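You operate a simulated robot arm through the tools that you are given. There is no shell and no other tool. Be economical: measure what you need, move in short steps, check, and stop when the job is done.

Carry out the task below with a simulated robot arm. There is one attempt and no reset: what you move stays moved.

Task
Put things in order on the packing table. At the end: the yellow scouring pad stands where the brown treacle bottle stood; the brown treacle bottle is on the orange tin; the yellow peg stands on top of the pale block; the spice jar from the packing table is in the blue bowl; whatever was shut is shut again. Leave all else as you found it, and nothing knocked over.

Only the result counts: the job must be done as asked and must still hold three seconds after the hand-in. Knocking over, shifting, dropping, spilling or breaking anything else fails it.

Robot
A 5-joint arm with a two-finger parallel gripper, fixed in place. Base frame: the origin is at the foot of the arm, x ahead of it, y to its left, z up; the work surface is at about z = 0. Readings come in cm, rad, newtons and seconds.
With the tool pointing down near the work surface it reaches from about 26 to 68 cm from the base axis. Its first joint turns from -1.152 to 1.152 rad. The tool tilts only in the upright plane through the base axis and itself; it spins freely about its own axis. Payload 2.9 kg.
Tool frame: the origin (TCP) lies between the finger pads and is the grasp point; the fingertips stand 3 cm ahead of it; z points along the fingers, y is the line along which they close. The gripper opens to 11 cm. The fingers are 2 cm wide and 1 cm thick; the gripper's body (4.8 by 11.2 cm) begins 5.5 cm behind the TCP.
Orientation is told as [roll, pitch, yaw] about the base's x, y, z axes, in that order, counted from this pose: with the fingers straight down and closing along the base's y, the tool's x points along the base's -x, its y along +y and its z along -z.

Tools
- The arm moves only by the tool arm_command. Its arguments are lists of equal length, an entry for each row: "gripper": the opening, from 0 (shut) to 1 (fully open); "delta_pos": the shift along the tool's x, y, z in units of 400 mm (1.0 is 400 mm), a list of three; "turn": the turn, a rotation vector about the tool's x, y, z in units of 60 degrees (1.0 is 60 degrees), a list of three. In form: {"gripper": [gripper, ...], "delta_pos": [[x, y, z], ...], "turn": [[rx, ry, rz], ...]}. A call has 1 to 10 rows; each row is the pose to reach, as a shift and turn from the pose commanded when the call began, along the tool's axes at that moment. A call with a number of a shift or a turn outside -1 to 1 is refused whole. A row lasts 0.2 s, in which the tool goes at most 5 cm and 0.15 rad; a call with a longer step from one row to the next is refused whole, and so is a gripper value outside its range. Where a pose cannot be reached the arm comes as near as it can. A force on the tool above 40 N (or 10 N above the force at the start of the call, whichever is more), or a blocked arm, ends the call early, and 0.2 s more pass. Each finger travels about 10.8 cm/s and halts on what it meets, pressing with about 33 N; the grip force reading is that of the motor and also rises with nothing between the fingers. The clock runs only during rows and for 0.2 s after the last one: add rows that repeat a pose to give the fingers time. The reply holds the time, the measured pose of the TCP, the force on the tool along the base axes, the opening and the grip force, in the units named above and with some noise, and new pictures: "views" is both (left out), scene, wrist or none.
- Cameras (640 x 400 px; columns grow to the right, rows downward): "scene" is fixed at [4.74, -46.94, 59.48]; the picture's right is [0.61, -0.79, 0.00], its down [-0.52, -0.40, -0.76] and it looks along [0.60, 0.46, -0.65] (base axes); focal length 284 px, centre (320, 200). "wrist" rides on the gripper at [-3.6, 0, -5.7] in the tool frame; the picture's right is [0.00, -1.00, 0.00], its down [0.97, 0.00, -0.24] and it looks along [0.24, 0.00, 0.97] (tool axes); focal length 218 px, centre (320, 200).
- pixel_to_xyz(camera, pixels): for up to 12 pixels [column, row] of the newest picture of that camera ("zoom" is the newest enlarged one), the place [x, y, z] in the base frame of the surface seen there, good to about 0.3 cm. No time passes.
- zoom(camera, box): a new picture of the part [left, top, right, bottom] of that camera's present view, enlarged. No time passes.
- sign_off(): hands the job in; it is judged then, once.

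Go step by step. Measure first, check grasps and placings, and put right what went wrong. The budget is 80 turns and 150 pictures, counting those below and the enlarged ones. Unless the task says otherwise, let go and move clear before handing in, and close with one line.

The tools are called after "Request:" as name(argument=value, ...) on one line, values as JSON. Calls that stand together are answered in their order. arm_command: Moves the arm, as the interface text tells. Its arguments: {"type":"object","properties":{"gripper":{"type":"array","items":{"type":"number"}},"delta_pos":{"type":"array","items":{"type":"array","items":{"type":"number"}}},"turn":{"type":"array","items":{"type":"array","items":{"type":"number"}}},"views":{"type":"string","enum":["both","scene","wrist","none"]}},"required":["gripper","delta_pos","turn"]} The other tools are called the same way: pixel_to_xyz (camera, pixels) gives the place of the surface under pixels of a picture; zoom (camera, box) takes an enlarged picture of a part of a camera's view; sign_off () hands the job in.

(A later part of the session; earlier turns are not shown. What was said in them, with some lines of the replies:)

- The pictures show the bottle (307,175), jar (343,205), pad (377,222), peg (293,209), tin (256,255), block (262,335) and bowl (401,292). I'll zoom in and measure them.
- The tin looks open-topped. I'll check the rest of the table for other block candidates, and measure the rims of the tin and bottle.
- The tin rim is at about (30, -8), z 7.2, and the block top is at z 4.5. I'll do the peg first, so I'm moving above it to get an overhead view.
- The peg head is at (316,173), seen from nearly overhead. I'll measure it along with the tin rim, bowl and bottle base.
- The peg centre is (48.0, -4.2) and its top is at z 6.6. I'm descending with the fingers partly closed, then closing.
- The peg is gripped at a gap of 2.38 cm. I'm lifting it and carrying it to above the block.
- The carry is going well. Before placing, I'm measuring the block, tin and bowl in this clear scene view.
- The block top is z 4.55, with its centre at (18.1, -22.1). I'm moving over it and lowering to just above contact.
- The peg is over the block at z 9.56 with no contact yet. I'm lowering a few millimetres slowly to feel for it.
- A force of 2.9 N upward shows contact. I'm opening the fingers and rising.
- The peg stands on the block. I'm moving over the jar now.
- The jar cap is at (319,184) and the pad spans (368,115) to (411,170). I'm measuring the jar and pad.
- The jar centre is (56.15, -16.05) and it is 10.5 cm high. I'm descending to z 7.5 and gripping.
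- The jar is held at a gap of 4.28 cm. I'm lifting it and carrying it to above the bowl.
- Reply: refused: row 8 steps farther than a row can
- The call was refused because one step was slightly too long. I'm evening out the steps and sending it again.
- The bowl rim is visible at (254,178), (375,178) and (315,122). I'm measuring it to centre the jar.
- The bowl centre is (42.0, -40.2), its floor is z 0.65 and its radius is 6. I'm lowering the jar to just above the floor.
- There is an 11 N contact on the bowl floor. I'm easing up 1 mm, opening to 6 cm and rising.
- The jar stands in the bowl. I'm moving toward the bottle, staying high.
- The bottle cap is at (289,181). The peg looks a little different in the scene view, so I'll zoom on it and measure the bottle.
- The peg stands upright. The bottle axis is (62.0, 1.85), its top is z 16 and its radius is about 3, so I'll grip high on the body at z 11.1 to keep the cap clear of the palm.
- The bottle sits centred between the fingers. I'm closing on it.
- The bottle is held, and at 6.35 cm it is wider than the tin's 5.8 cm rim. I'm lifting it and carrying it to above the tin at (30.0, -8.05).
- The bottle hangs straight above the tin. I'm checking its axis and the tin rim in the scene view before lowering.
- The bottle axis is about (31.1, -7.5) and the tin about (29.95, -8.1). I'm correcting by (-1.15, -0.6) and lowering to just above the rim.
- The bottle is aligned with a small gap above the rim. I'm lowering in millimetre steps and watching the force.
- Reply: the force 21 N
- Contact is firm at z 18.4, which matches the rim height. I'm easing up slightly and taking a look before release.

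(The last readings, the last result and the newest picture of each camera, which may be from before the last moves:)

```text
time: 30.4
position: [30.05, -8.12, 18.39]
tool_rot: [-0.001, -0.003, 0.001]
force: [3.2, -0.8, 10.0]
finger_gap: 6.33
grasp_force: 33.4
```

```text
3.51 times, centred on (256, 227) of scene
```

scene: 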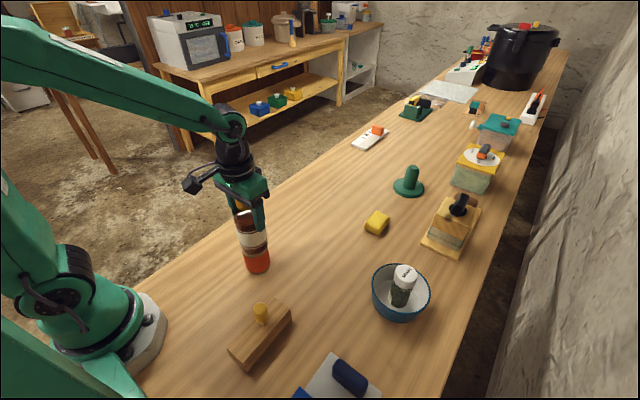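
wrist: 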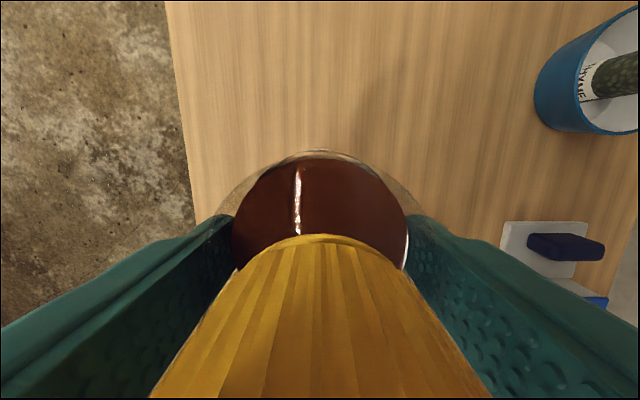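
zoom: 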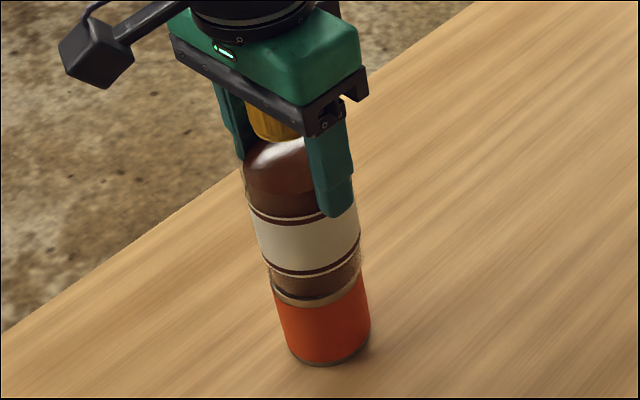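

The bottle is seated on the rim. I'm opening slowly and symmetrically without rising.

Request:
arm_command(gripper=[0.59, 0.62, 0.68, 0.78, 0.78], delta_pos=[[0, 0, -0.001], [0, 0, -0.001], [0, 0, -0.001], [0, 0, -0.001], [0, 0, -0.001]], turn=[[0, 0, 0], [0, 0, 0], [0, 0, 0], [0, 0, 0], [0, 0, 0]], views="both")

```text
time: 31.6
position: [29.89, -8.05, 18.31]
tool_rot: [-0.001, 0.0, 0.001]
force: [-0.9, 0.1, -0.2]
finger_gap: 8.57
grasp_force: 0.0
```

scene: 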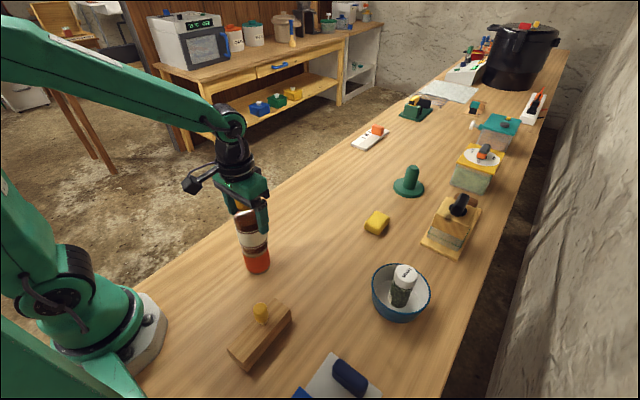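
wrist: 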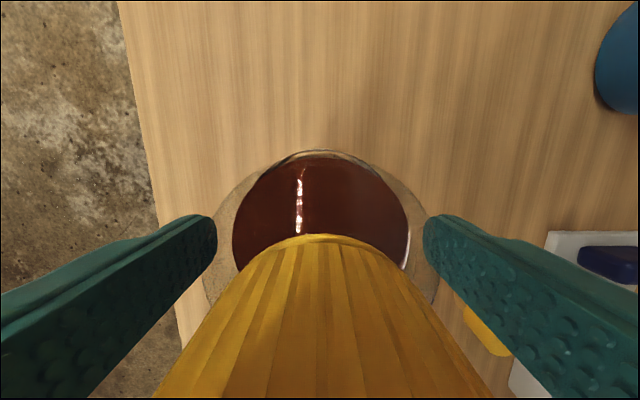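

The bottle stands free. I'm rising straight up 13 cm and then moving out toward the pad.

Request:
arm_command(gripper=[0.8, 0.8, 0.8, 0.8, 0.8], delta_pos=[[0, 0, -0.05], [0, 0, -0.15], [0, 0, -0.25], [0, 0, -0.33], [0, 0, -0.33]], turn=[[0, 0, 0], [0, 0, 0], [0, 0, 0], [0, 0, 0], [0, 0, 0]], views="scene")

```text
time: 32.8
position: [29.94, -8.4, 31.72]
tool_rot: [-0.001, 0.002, 0.0]
force: [-0.2, -0.4, -0.6]
finger_gap: 8.8
grasp_force: 0.2
```

scene: 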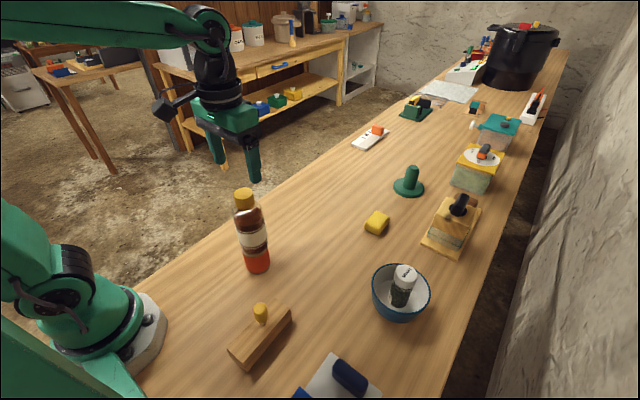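

The bottle stands on the tin. I'm moving over the pad at (60, -25), staying high until clear of the bottle.

Request:
arm_command(gripper=[0.7, 0.7, 0.7, 0.7, 0.7, 0.7, 0.7, 0.7, 0.7, 0.7], delta_pos=[[-0.07, -0.039, 0], [-0.16, -0.088, 0], [-0.25, -0.138, 0], [-0.34, -0.187, 0], [-0.43, -0.237, 0.04], [-0.52, -0.286, 0.1], [-0.61, -0.336, 0.16], [-0.69, -0.38, 0.22], [-0.75, -0.41, 0.28], [-0.75, -0.41, 0.28]], turn=[[0, 0, 0], [0, 0, 0], [0, 0, 0], [0, 0, 0], [0, 0, 0], [0, 0, 0], [0, 0, 0], [0, 0, 0], [0, 0, 0], [0, 0, 0]], views="both")

```text
time: 35.0
position: [60.01, -24.38, 20.54]
tool_rot: [0.0, 0.001, -0.001]
force: [-0.4, -0.4, -0.1]
finger_gap: 7.67
grasp_force: 0.0
```

scene: 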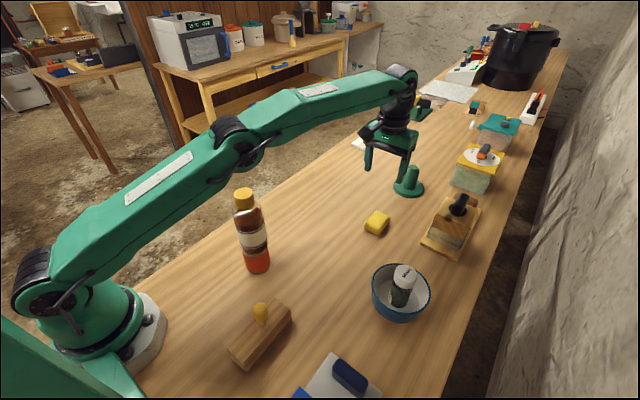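
wrist: 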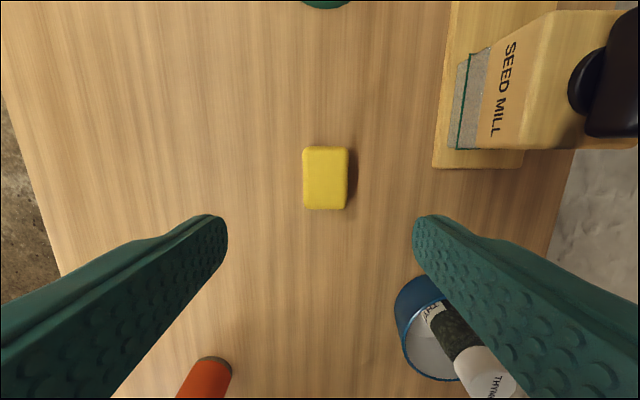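

The pad is at (325,178), and the elbow passes clear above the bottle. I'm measuring the pad.

Request:
pixel_to_xyz(camera="wrist", pixels=[[325, 178], [304, 178], [346, 178], [325, 149], [325, 207]])

```text
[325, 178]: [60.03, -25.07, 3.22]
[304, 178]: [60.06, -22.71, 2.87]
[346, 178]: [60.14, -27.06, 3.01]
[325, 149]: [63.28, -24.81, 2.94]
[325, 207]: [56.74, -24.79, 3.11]
```

The pad centre is (60.05, -24.9) and its top is z 3.2. I'm descending to z 3.7 and gripping across y.

Request:
arm_command(gripper=[0.7, 0.7, 0.7, 0.7, 0.7, 0.7, 0.3, 0.3, 0.3], delta_pos=[[0, -0.013, 0.08], [0, -0.013, 0.18], [0, -0.013, 0.28], [0, -0.013, 0.37], [0, -0.013, 0.42], [0, -0.013, 0.42], [0, -0.013, 0.42], [0, -0.013, 0.42], [0, -0.013, 0.42]], turn=[[0, 0, 0], [0, 0, 0], [0, 0, 0], [0, 0, 0], [0, 0, 0], [0, 0, 0], [0, 0, 0], [0, 0, 0], [0, 0, 0]], views="both")

```text
time: 37.0
position: [60.08, -24.99, 3.56]
tool_rot: [0.0, 0.0, 0.0]
force: [0.4, -1.0, 0.1]
finger_gap: 4.87
grasp_force: 33.2
```

scene: 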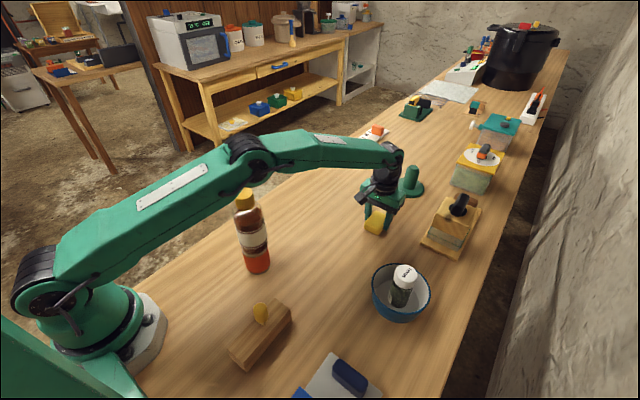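
wrist: 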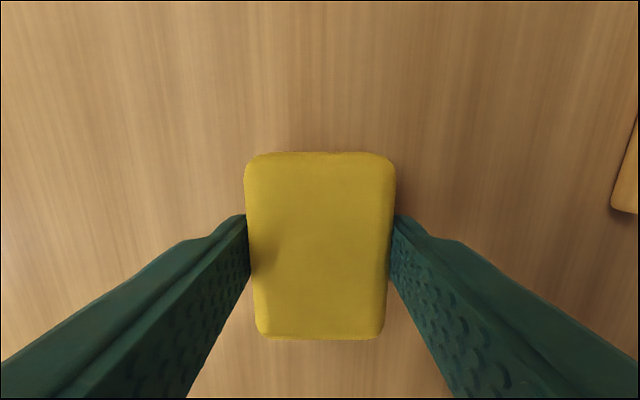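

The pad is held at 4.87 cm. With the arm stretched this far the elbow sits low near the bottle, so I'll lift slightly, retract (which raises the elbow), and only then swing over.

Request:
arm_command(gripper=[0.3, 0.3, 0.3, 0.3, 0.3, 0.3, 0.3, 0.3, 0.3, 0.3], delta_pos=[[0, 0, -0.06], [0.1, 0.04, -0.1], [0.2, 0.08, -0.14], [0.3, 0.12, -0.18], [0.35, 0.14, -0.2], [0.33, 0.25, -0.2], [0.31, 0.36, -0.2], [0.29, 0.47, -0.2], [0.27, 0.58, -0.2], [0.252, 0.667, -0.2]], turn=[[0, 0, 0], [0, 0, 0], [0, 0, 0], [0, 0, 0], [0, 0, 0], [0, 0, 0], [0, 0, 0], [0, 0, 0], [0, 0, 0], [0, 0, 0]], views="scene")

```text
time: 39.2
position: [49.89, 2.09, 11.7]
tool_rot: [0.0, 0.0, 0.001]
force: [-0.9, -0.6, 0.4]
finger_gap: 3.3
grasp_force: 0.1
```

scene: 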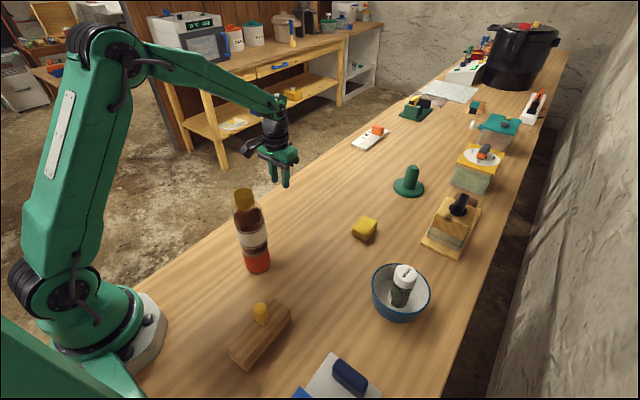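

The pad slipped out on the way and now lies at (364,229). I'll look at how it rests and measure it.

Request:
zoom(camera="scene", box=[310, 190, 420, 260])

Request:
pixel_to_xyz(camera="scene", pixels=[[365, 226], [353, 232], [377, 225], [362, 218], [366, 236]])

```text
5.71 times, centred on (365, 225) of scene
```

zoom: 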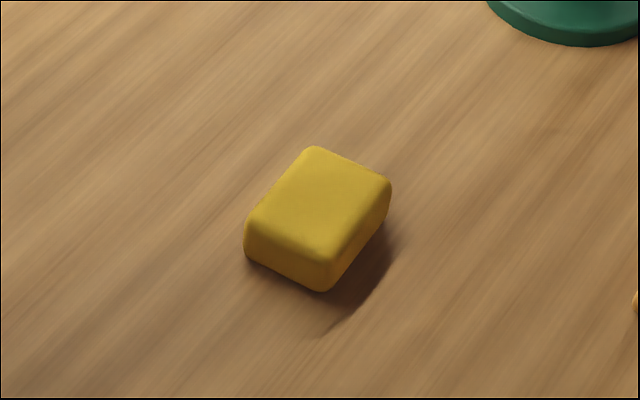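

```text
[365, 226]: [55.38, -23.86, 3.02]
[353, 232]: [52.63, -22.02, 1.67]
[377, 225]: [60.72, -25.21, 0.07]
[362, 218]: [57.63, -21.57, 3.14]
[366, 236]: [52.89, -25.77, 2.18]
```

The pad lies flat near (55.5, -23.7). I'm going back over it.

Request:
arm_command(gripper=[0.7, 0.7, 0.7, 0.7, 0.7, 0.7, 0.7], delta_pos=[[0, -0.06, -0.04], [-0.01, -0.17, -0.08], [-0.03, -0.28, -0.12], [-0.055, -0.39, -0.15], [-0.08, -0.5, -0.15], [-0.11, -0.6, -0.15], [-0.137, -0.647, -0.15]], turn=[[0, 0, 0], [0, 0, 0], [0, 0, 0], [0, 0, 0], [0, 0, 0], [0, 0, 0], [0, 0, 0]], views="wrist")

```text
time: 40.8
position: [55.32, -24.09, 17.54]
tool_rot: [0.0, -0.001, 0.001]
force: [0.1, -0.6, -0.1]
finger_gap: 7.72
grasp_force: 0.0
```

wrist: 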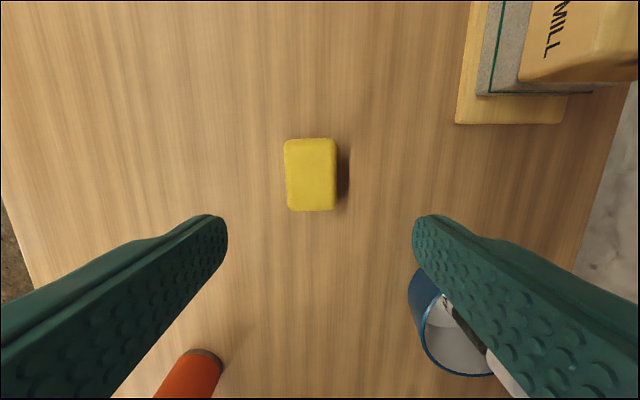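

Request:
pixel_to_xyz(camera="wrist", pixels=[[310, 174], [286, 146], [334, 143], [289, 207], [334, 205], [287, 175], [335, 174]])

```text
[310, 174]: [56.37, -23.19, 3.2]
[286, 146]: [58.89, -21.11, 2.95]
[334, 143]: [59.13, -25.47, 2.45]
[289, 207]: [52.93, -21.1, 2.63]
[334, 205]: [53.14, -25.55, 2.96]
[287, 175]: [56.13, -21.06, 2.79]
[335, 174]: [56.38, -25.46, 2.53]
```

The pad centre is (56.1, -23.25). This time I'll grip deeper at z 3.3, close fully and lift slowly.

Request:
arm_command(gripper=[0.7, 0.7, 0.7, 0.7, 0.7, 0, 0, 0, 0, 0], delta_pos=[[-0.019, 0.02, 0.08], [-0.019, 0.02, 0.18], [-0.019, 0.02, 0.28], [-0.019, 0.02, 0.34], [-0.019, 0.02, 0.356], [-0.019, 0.02, 0.356], [-0.019, 0.02, 0.356], [-0.019, 0.02, 0.356], [-0.019, 0.02, 0.356], [-0.019, 0.02, 0.356]], turn=[[0, 0, 0], [0, 0, 0], [0, 0, 0], [0, 0, 0], [0, 0, 0], [0, 0, 0], [0, 0, 0], [0, 0, 0], [0, 0, 0], [0, 0, 0]], views="none")

Request:
arm_command(gripper=[0, 0, 0, 0, 0, 0, 0, 0], delta_pos=[[0, 0, -0.005], [0, 0, -0.012], [0, 0, -0.02], [0, 0, -0.03], [0, 0, -0.04], [0, 0, -0.047], [0, 0, -0.05], [0, 0, -0.05]], turn=[[0, 0, 0], [0, 0, 0], [0, 0, 0], [0, 0, 0], [0, 0, 0], [0, 0, 0], [0, 0, 0], [0, 0, 0]], views="both")

```text
time: 43.0
position: [56.02, -23.55, 3.15]
tool_rot: [0.0, 0.0, 0.0]
force: [-0.6, -0.4, -0.5]
finger_gap: 4.92
grasp_force: 32.8
```

```text
time: 44.8
position: [56.15, -23.42, 5.4]
tool_rot: [-0.001, -0.001, 0.002]
force: [-0.6, 0.0, -1.1]
finger_gap: 4.91
grasp_force: 33.0
```

scene: 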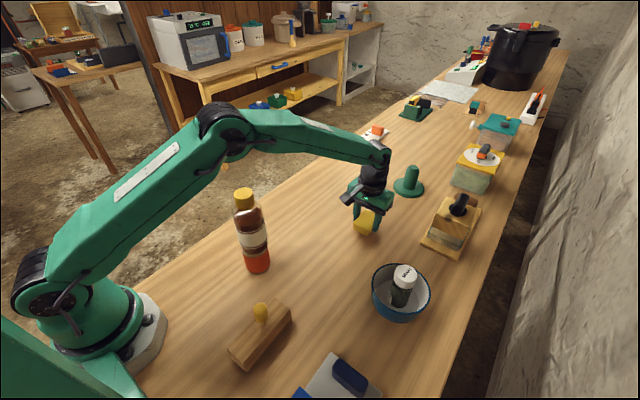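
wrist: 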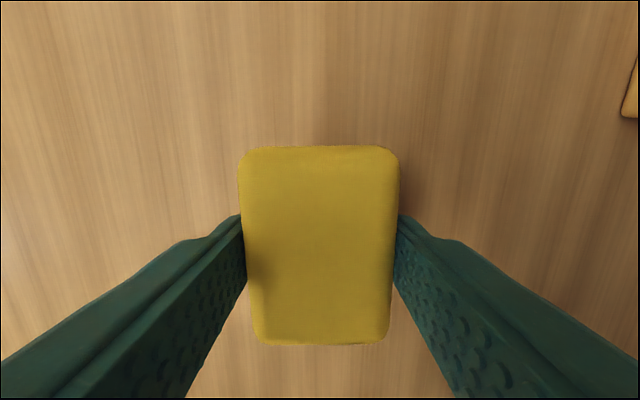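

The pad is held and lifted 2 cm. I'm carrying it slowly, about 1.5 cm per row, first inward.

Request:
arm_command(gripper=[0, 0, 0, 0, 0, 0, 0, 0, 0, 0], delta_pos=[[0.006, 0.011, -0.005], [0.018, 0.033, -0.012], [0.036, 0.066, -0.02], [0.056, 0.103, -0.025], [0.076, 0.14, -0.025], [0.096, 0.176, -0.025], [0.116, 0.213, -0.025], [0.132, 0.242, -0.025], [0.144, 0.264, -0.025], [0.15, 0.275, -0.025]], turn=[[0, 0, 0], [0, 0, 0], [0, 0, 0], [0, 0, 0], [0, 0, 0], [0, 0, 0], [0, 0, 0], [0, 0, 0], [0, 0, 0], [0, 0, 0]], views="wrist")

```text
time: 47.0
position: [50.2, -12.34, 6.19]
tool_rot: [0.001, -0.001, 0.0]
force: [0.9, 0.3, -1.6]
finger_gap: 4.91
grasp_force: 33.2
```

wrist: 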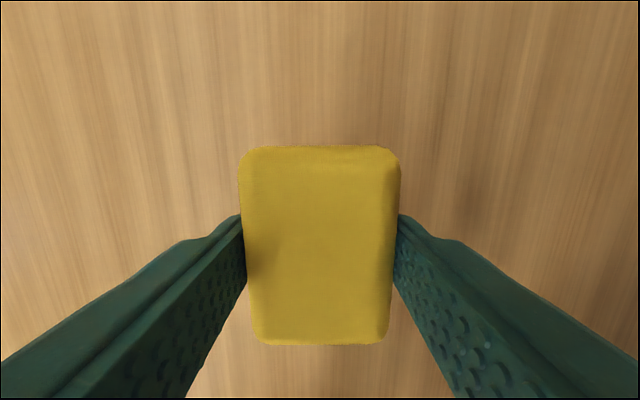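

There has been no slip. I'm continuing to the bottle's old spot at (61.9, 1.75).

Request:
arm_command(gripper=[0, 0, 0, 0, 0, 0, 0, 0, 0, 0], delta_pos=[[-0.0088, 0.0106, 0], [-0.0293, 0.0353, 0], [-0.0585, 0.0705, 0], [-0.0965, 0.1163, 0], [-0.1346, 0.1622, 0], [-0.1726, 0.208, 0], [-0.2106, 0.2538, 0], [-0.2457, 0.2961, 0], [-0.275, 0.3314, 0], [-0.2925, 0.3525, 0]], turn=[[0, 0, 0], [0, 0, 0], [0, 0, 0], [0, 0, 0], [0, 0, 0], [0, 0, 0], [0, 0, 0], [0, 0, 0], [0, 0, 0], [0, 0, 0]], views="both")

```text
time: 49.2
position: [61.91, 1.73, 6.36]
tool_rot: [-0.002, 0.001, -0.001]
force: [0.4, 0.7, -0.5]
finger_gap: 4.89
grasp_force: 32.2
```

scene: 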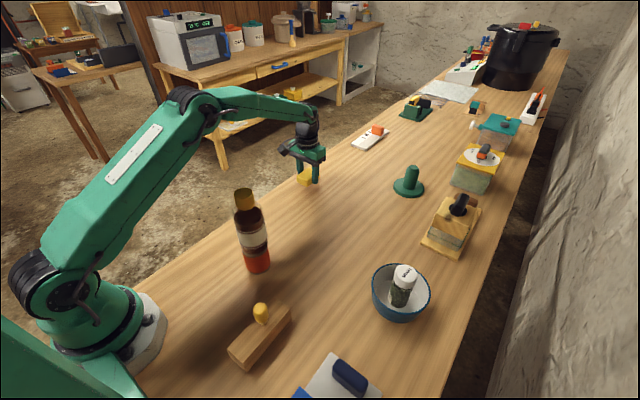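
wrist: 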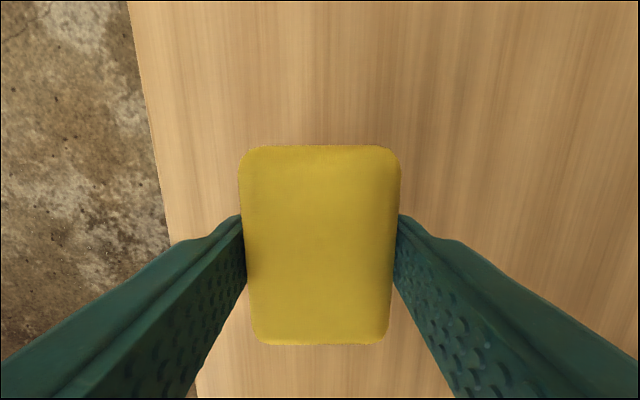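

The pad is above the spot and still on the table side of the edge. I'm lowering to z 3.25, releasing and rising.

Request:
arm_command(gripper=[0, 0, 0, 0, 0, 0], delta_pos=[[0, 0, 0.015], [0, 0, 0.04], [0, 0, 0.06], [0, 0, 0.072], [0, 0, 0.077], [0, 0, 0.077]], turn=[[0, 0, 0], [0, 0, 0], [0, 0, 0], [0, 0, 0], [0, 0, 0], [0, 0, 0]], views="none")

Request:
arm_command(gripper=[0.48, 0.55, 0.7, 0.75, 0.75, 0.75, 0.75, 0.75, 0.75], delta_pos=[[0, 0, 0], [0, 0, 0], [0, 0, 0], [0, 0, 0], [0, 0, -0.04], [0, 0, -0.14], [0, 0, -0.25], [0, 0, -0.36], [0, 0, -0.4]], turn=[[0, 0, 0], [0, 0, 0], [0, 0, 0], [0, 0, 0], [0, 0, 0], [0, 0, 0], [0, 0, 0], [0, 0, 0], [0, 0, 0]], views="both")

```text
time: 50.6
position: [61.98, 1.86, 3.3]
tool_rot: [0.0, 0.0, 0.001]
force: [-0.3, -0.4, 2.2]
finger_gap: 4.91
grasp_force: 33.1
```

```text
time: 52.6
position: [61.68, 1.75, 19.31]
tool_rot: [0.0, 0.0, -0.001]
force: [0.1, 0.3, 0.2]
finger_gap: 8.26
grasp_force: 0.0
```

scene: 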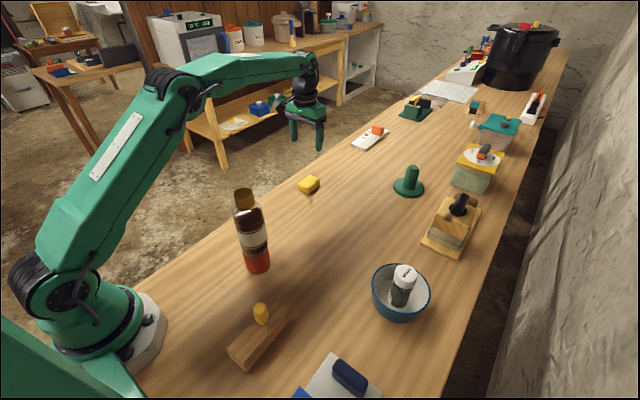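
wrist: 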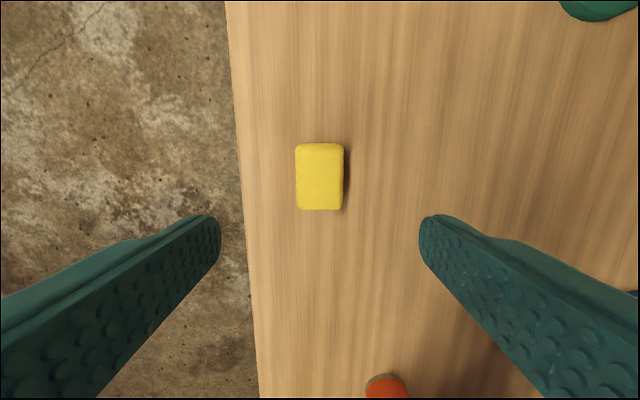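

The pad lies at (320,177), on the bottle's old place. I'll do a last check of the pad position and the bottle, tin and peg.

Request:
pixel_to_xyz(camera="wrist", pixels=[[297, 146], [342, 146], [297, 208], [342, 208]])

Request:
zoom(camera="scene", box=[200, 170, 440, 370])

```text
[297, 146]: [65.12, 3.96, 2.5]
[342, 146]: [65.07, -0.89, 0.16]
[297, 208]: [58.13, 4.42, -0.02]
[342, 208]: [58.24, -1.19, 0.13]
```

```text
2.00 times, centred on (320, 270) of scene
```

zoom: 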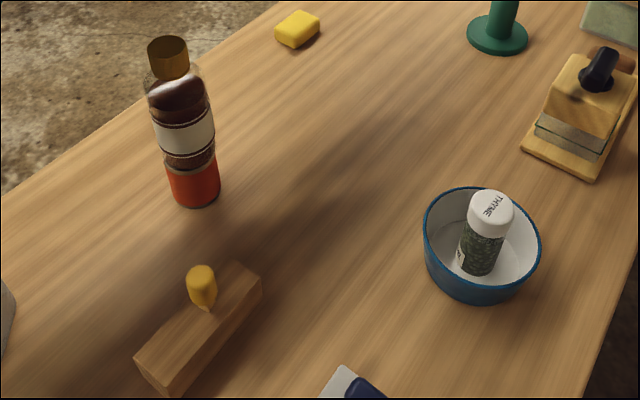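

The pad is centred near (61.8, 1.7), the bottle stands on the tin, the peg on the block and the jar in the bowl. The gripper is clear, so I'm handing in.

Request:
sign_off()

```text
The job is handed in.
```

I've handed the job in with all four placements made: the pad is where the bottle stood, the bottle is on the tin, the peg is on the block and the jar is in the bowl. Nothing was opened, so nothing needed shutting; the pad slipped from the gripper once on the way, landed flat, and was picked up again.
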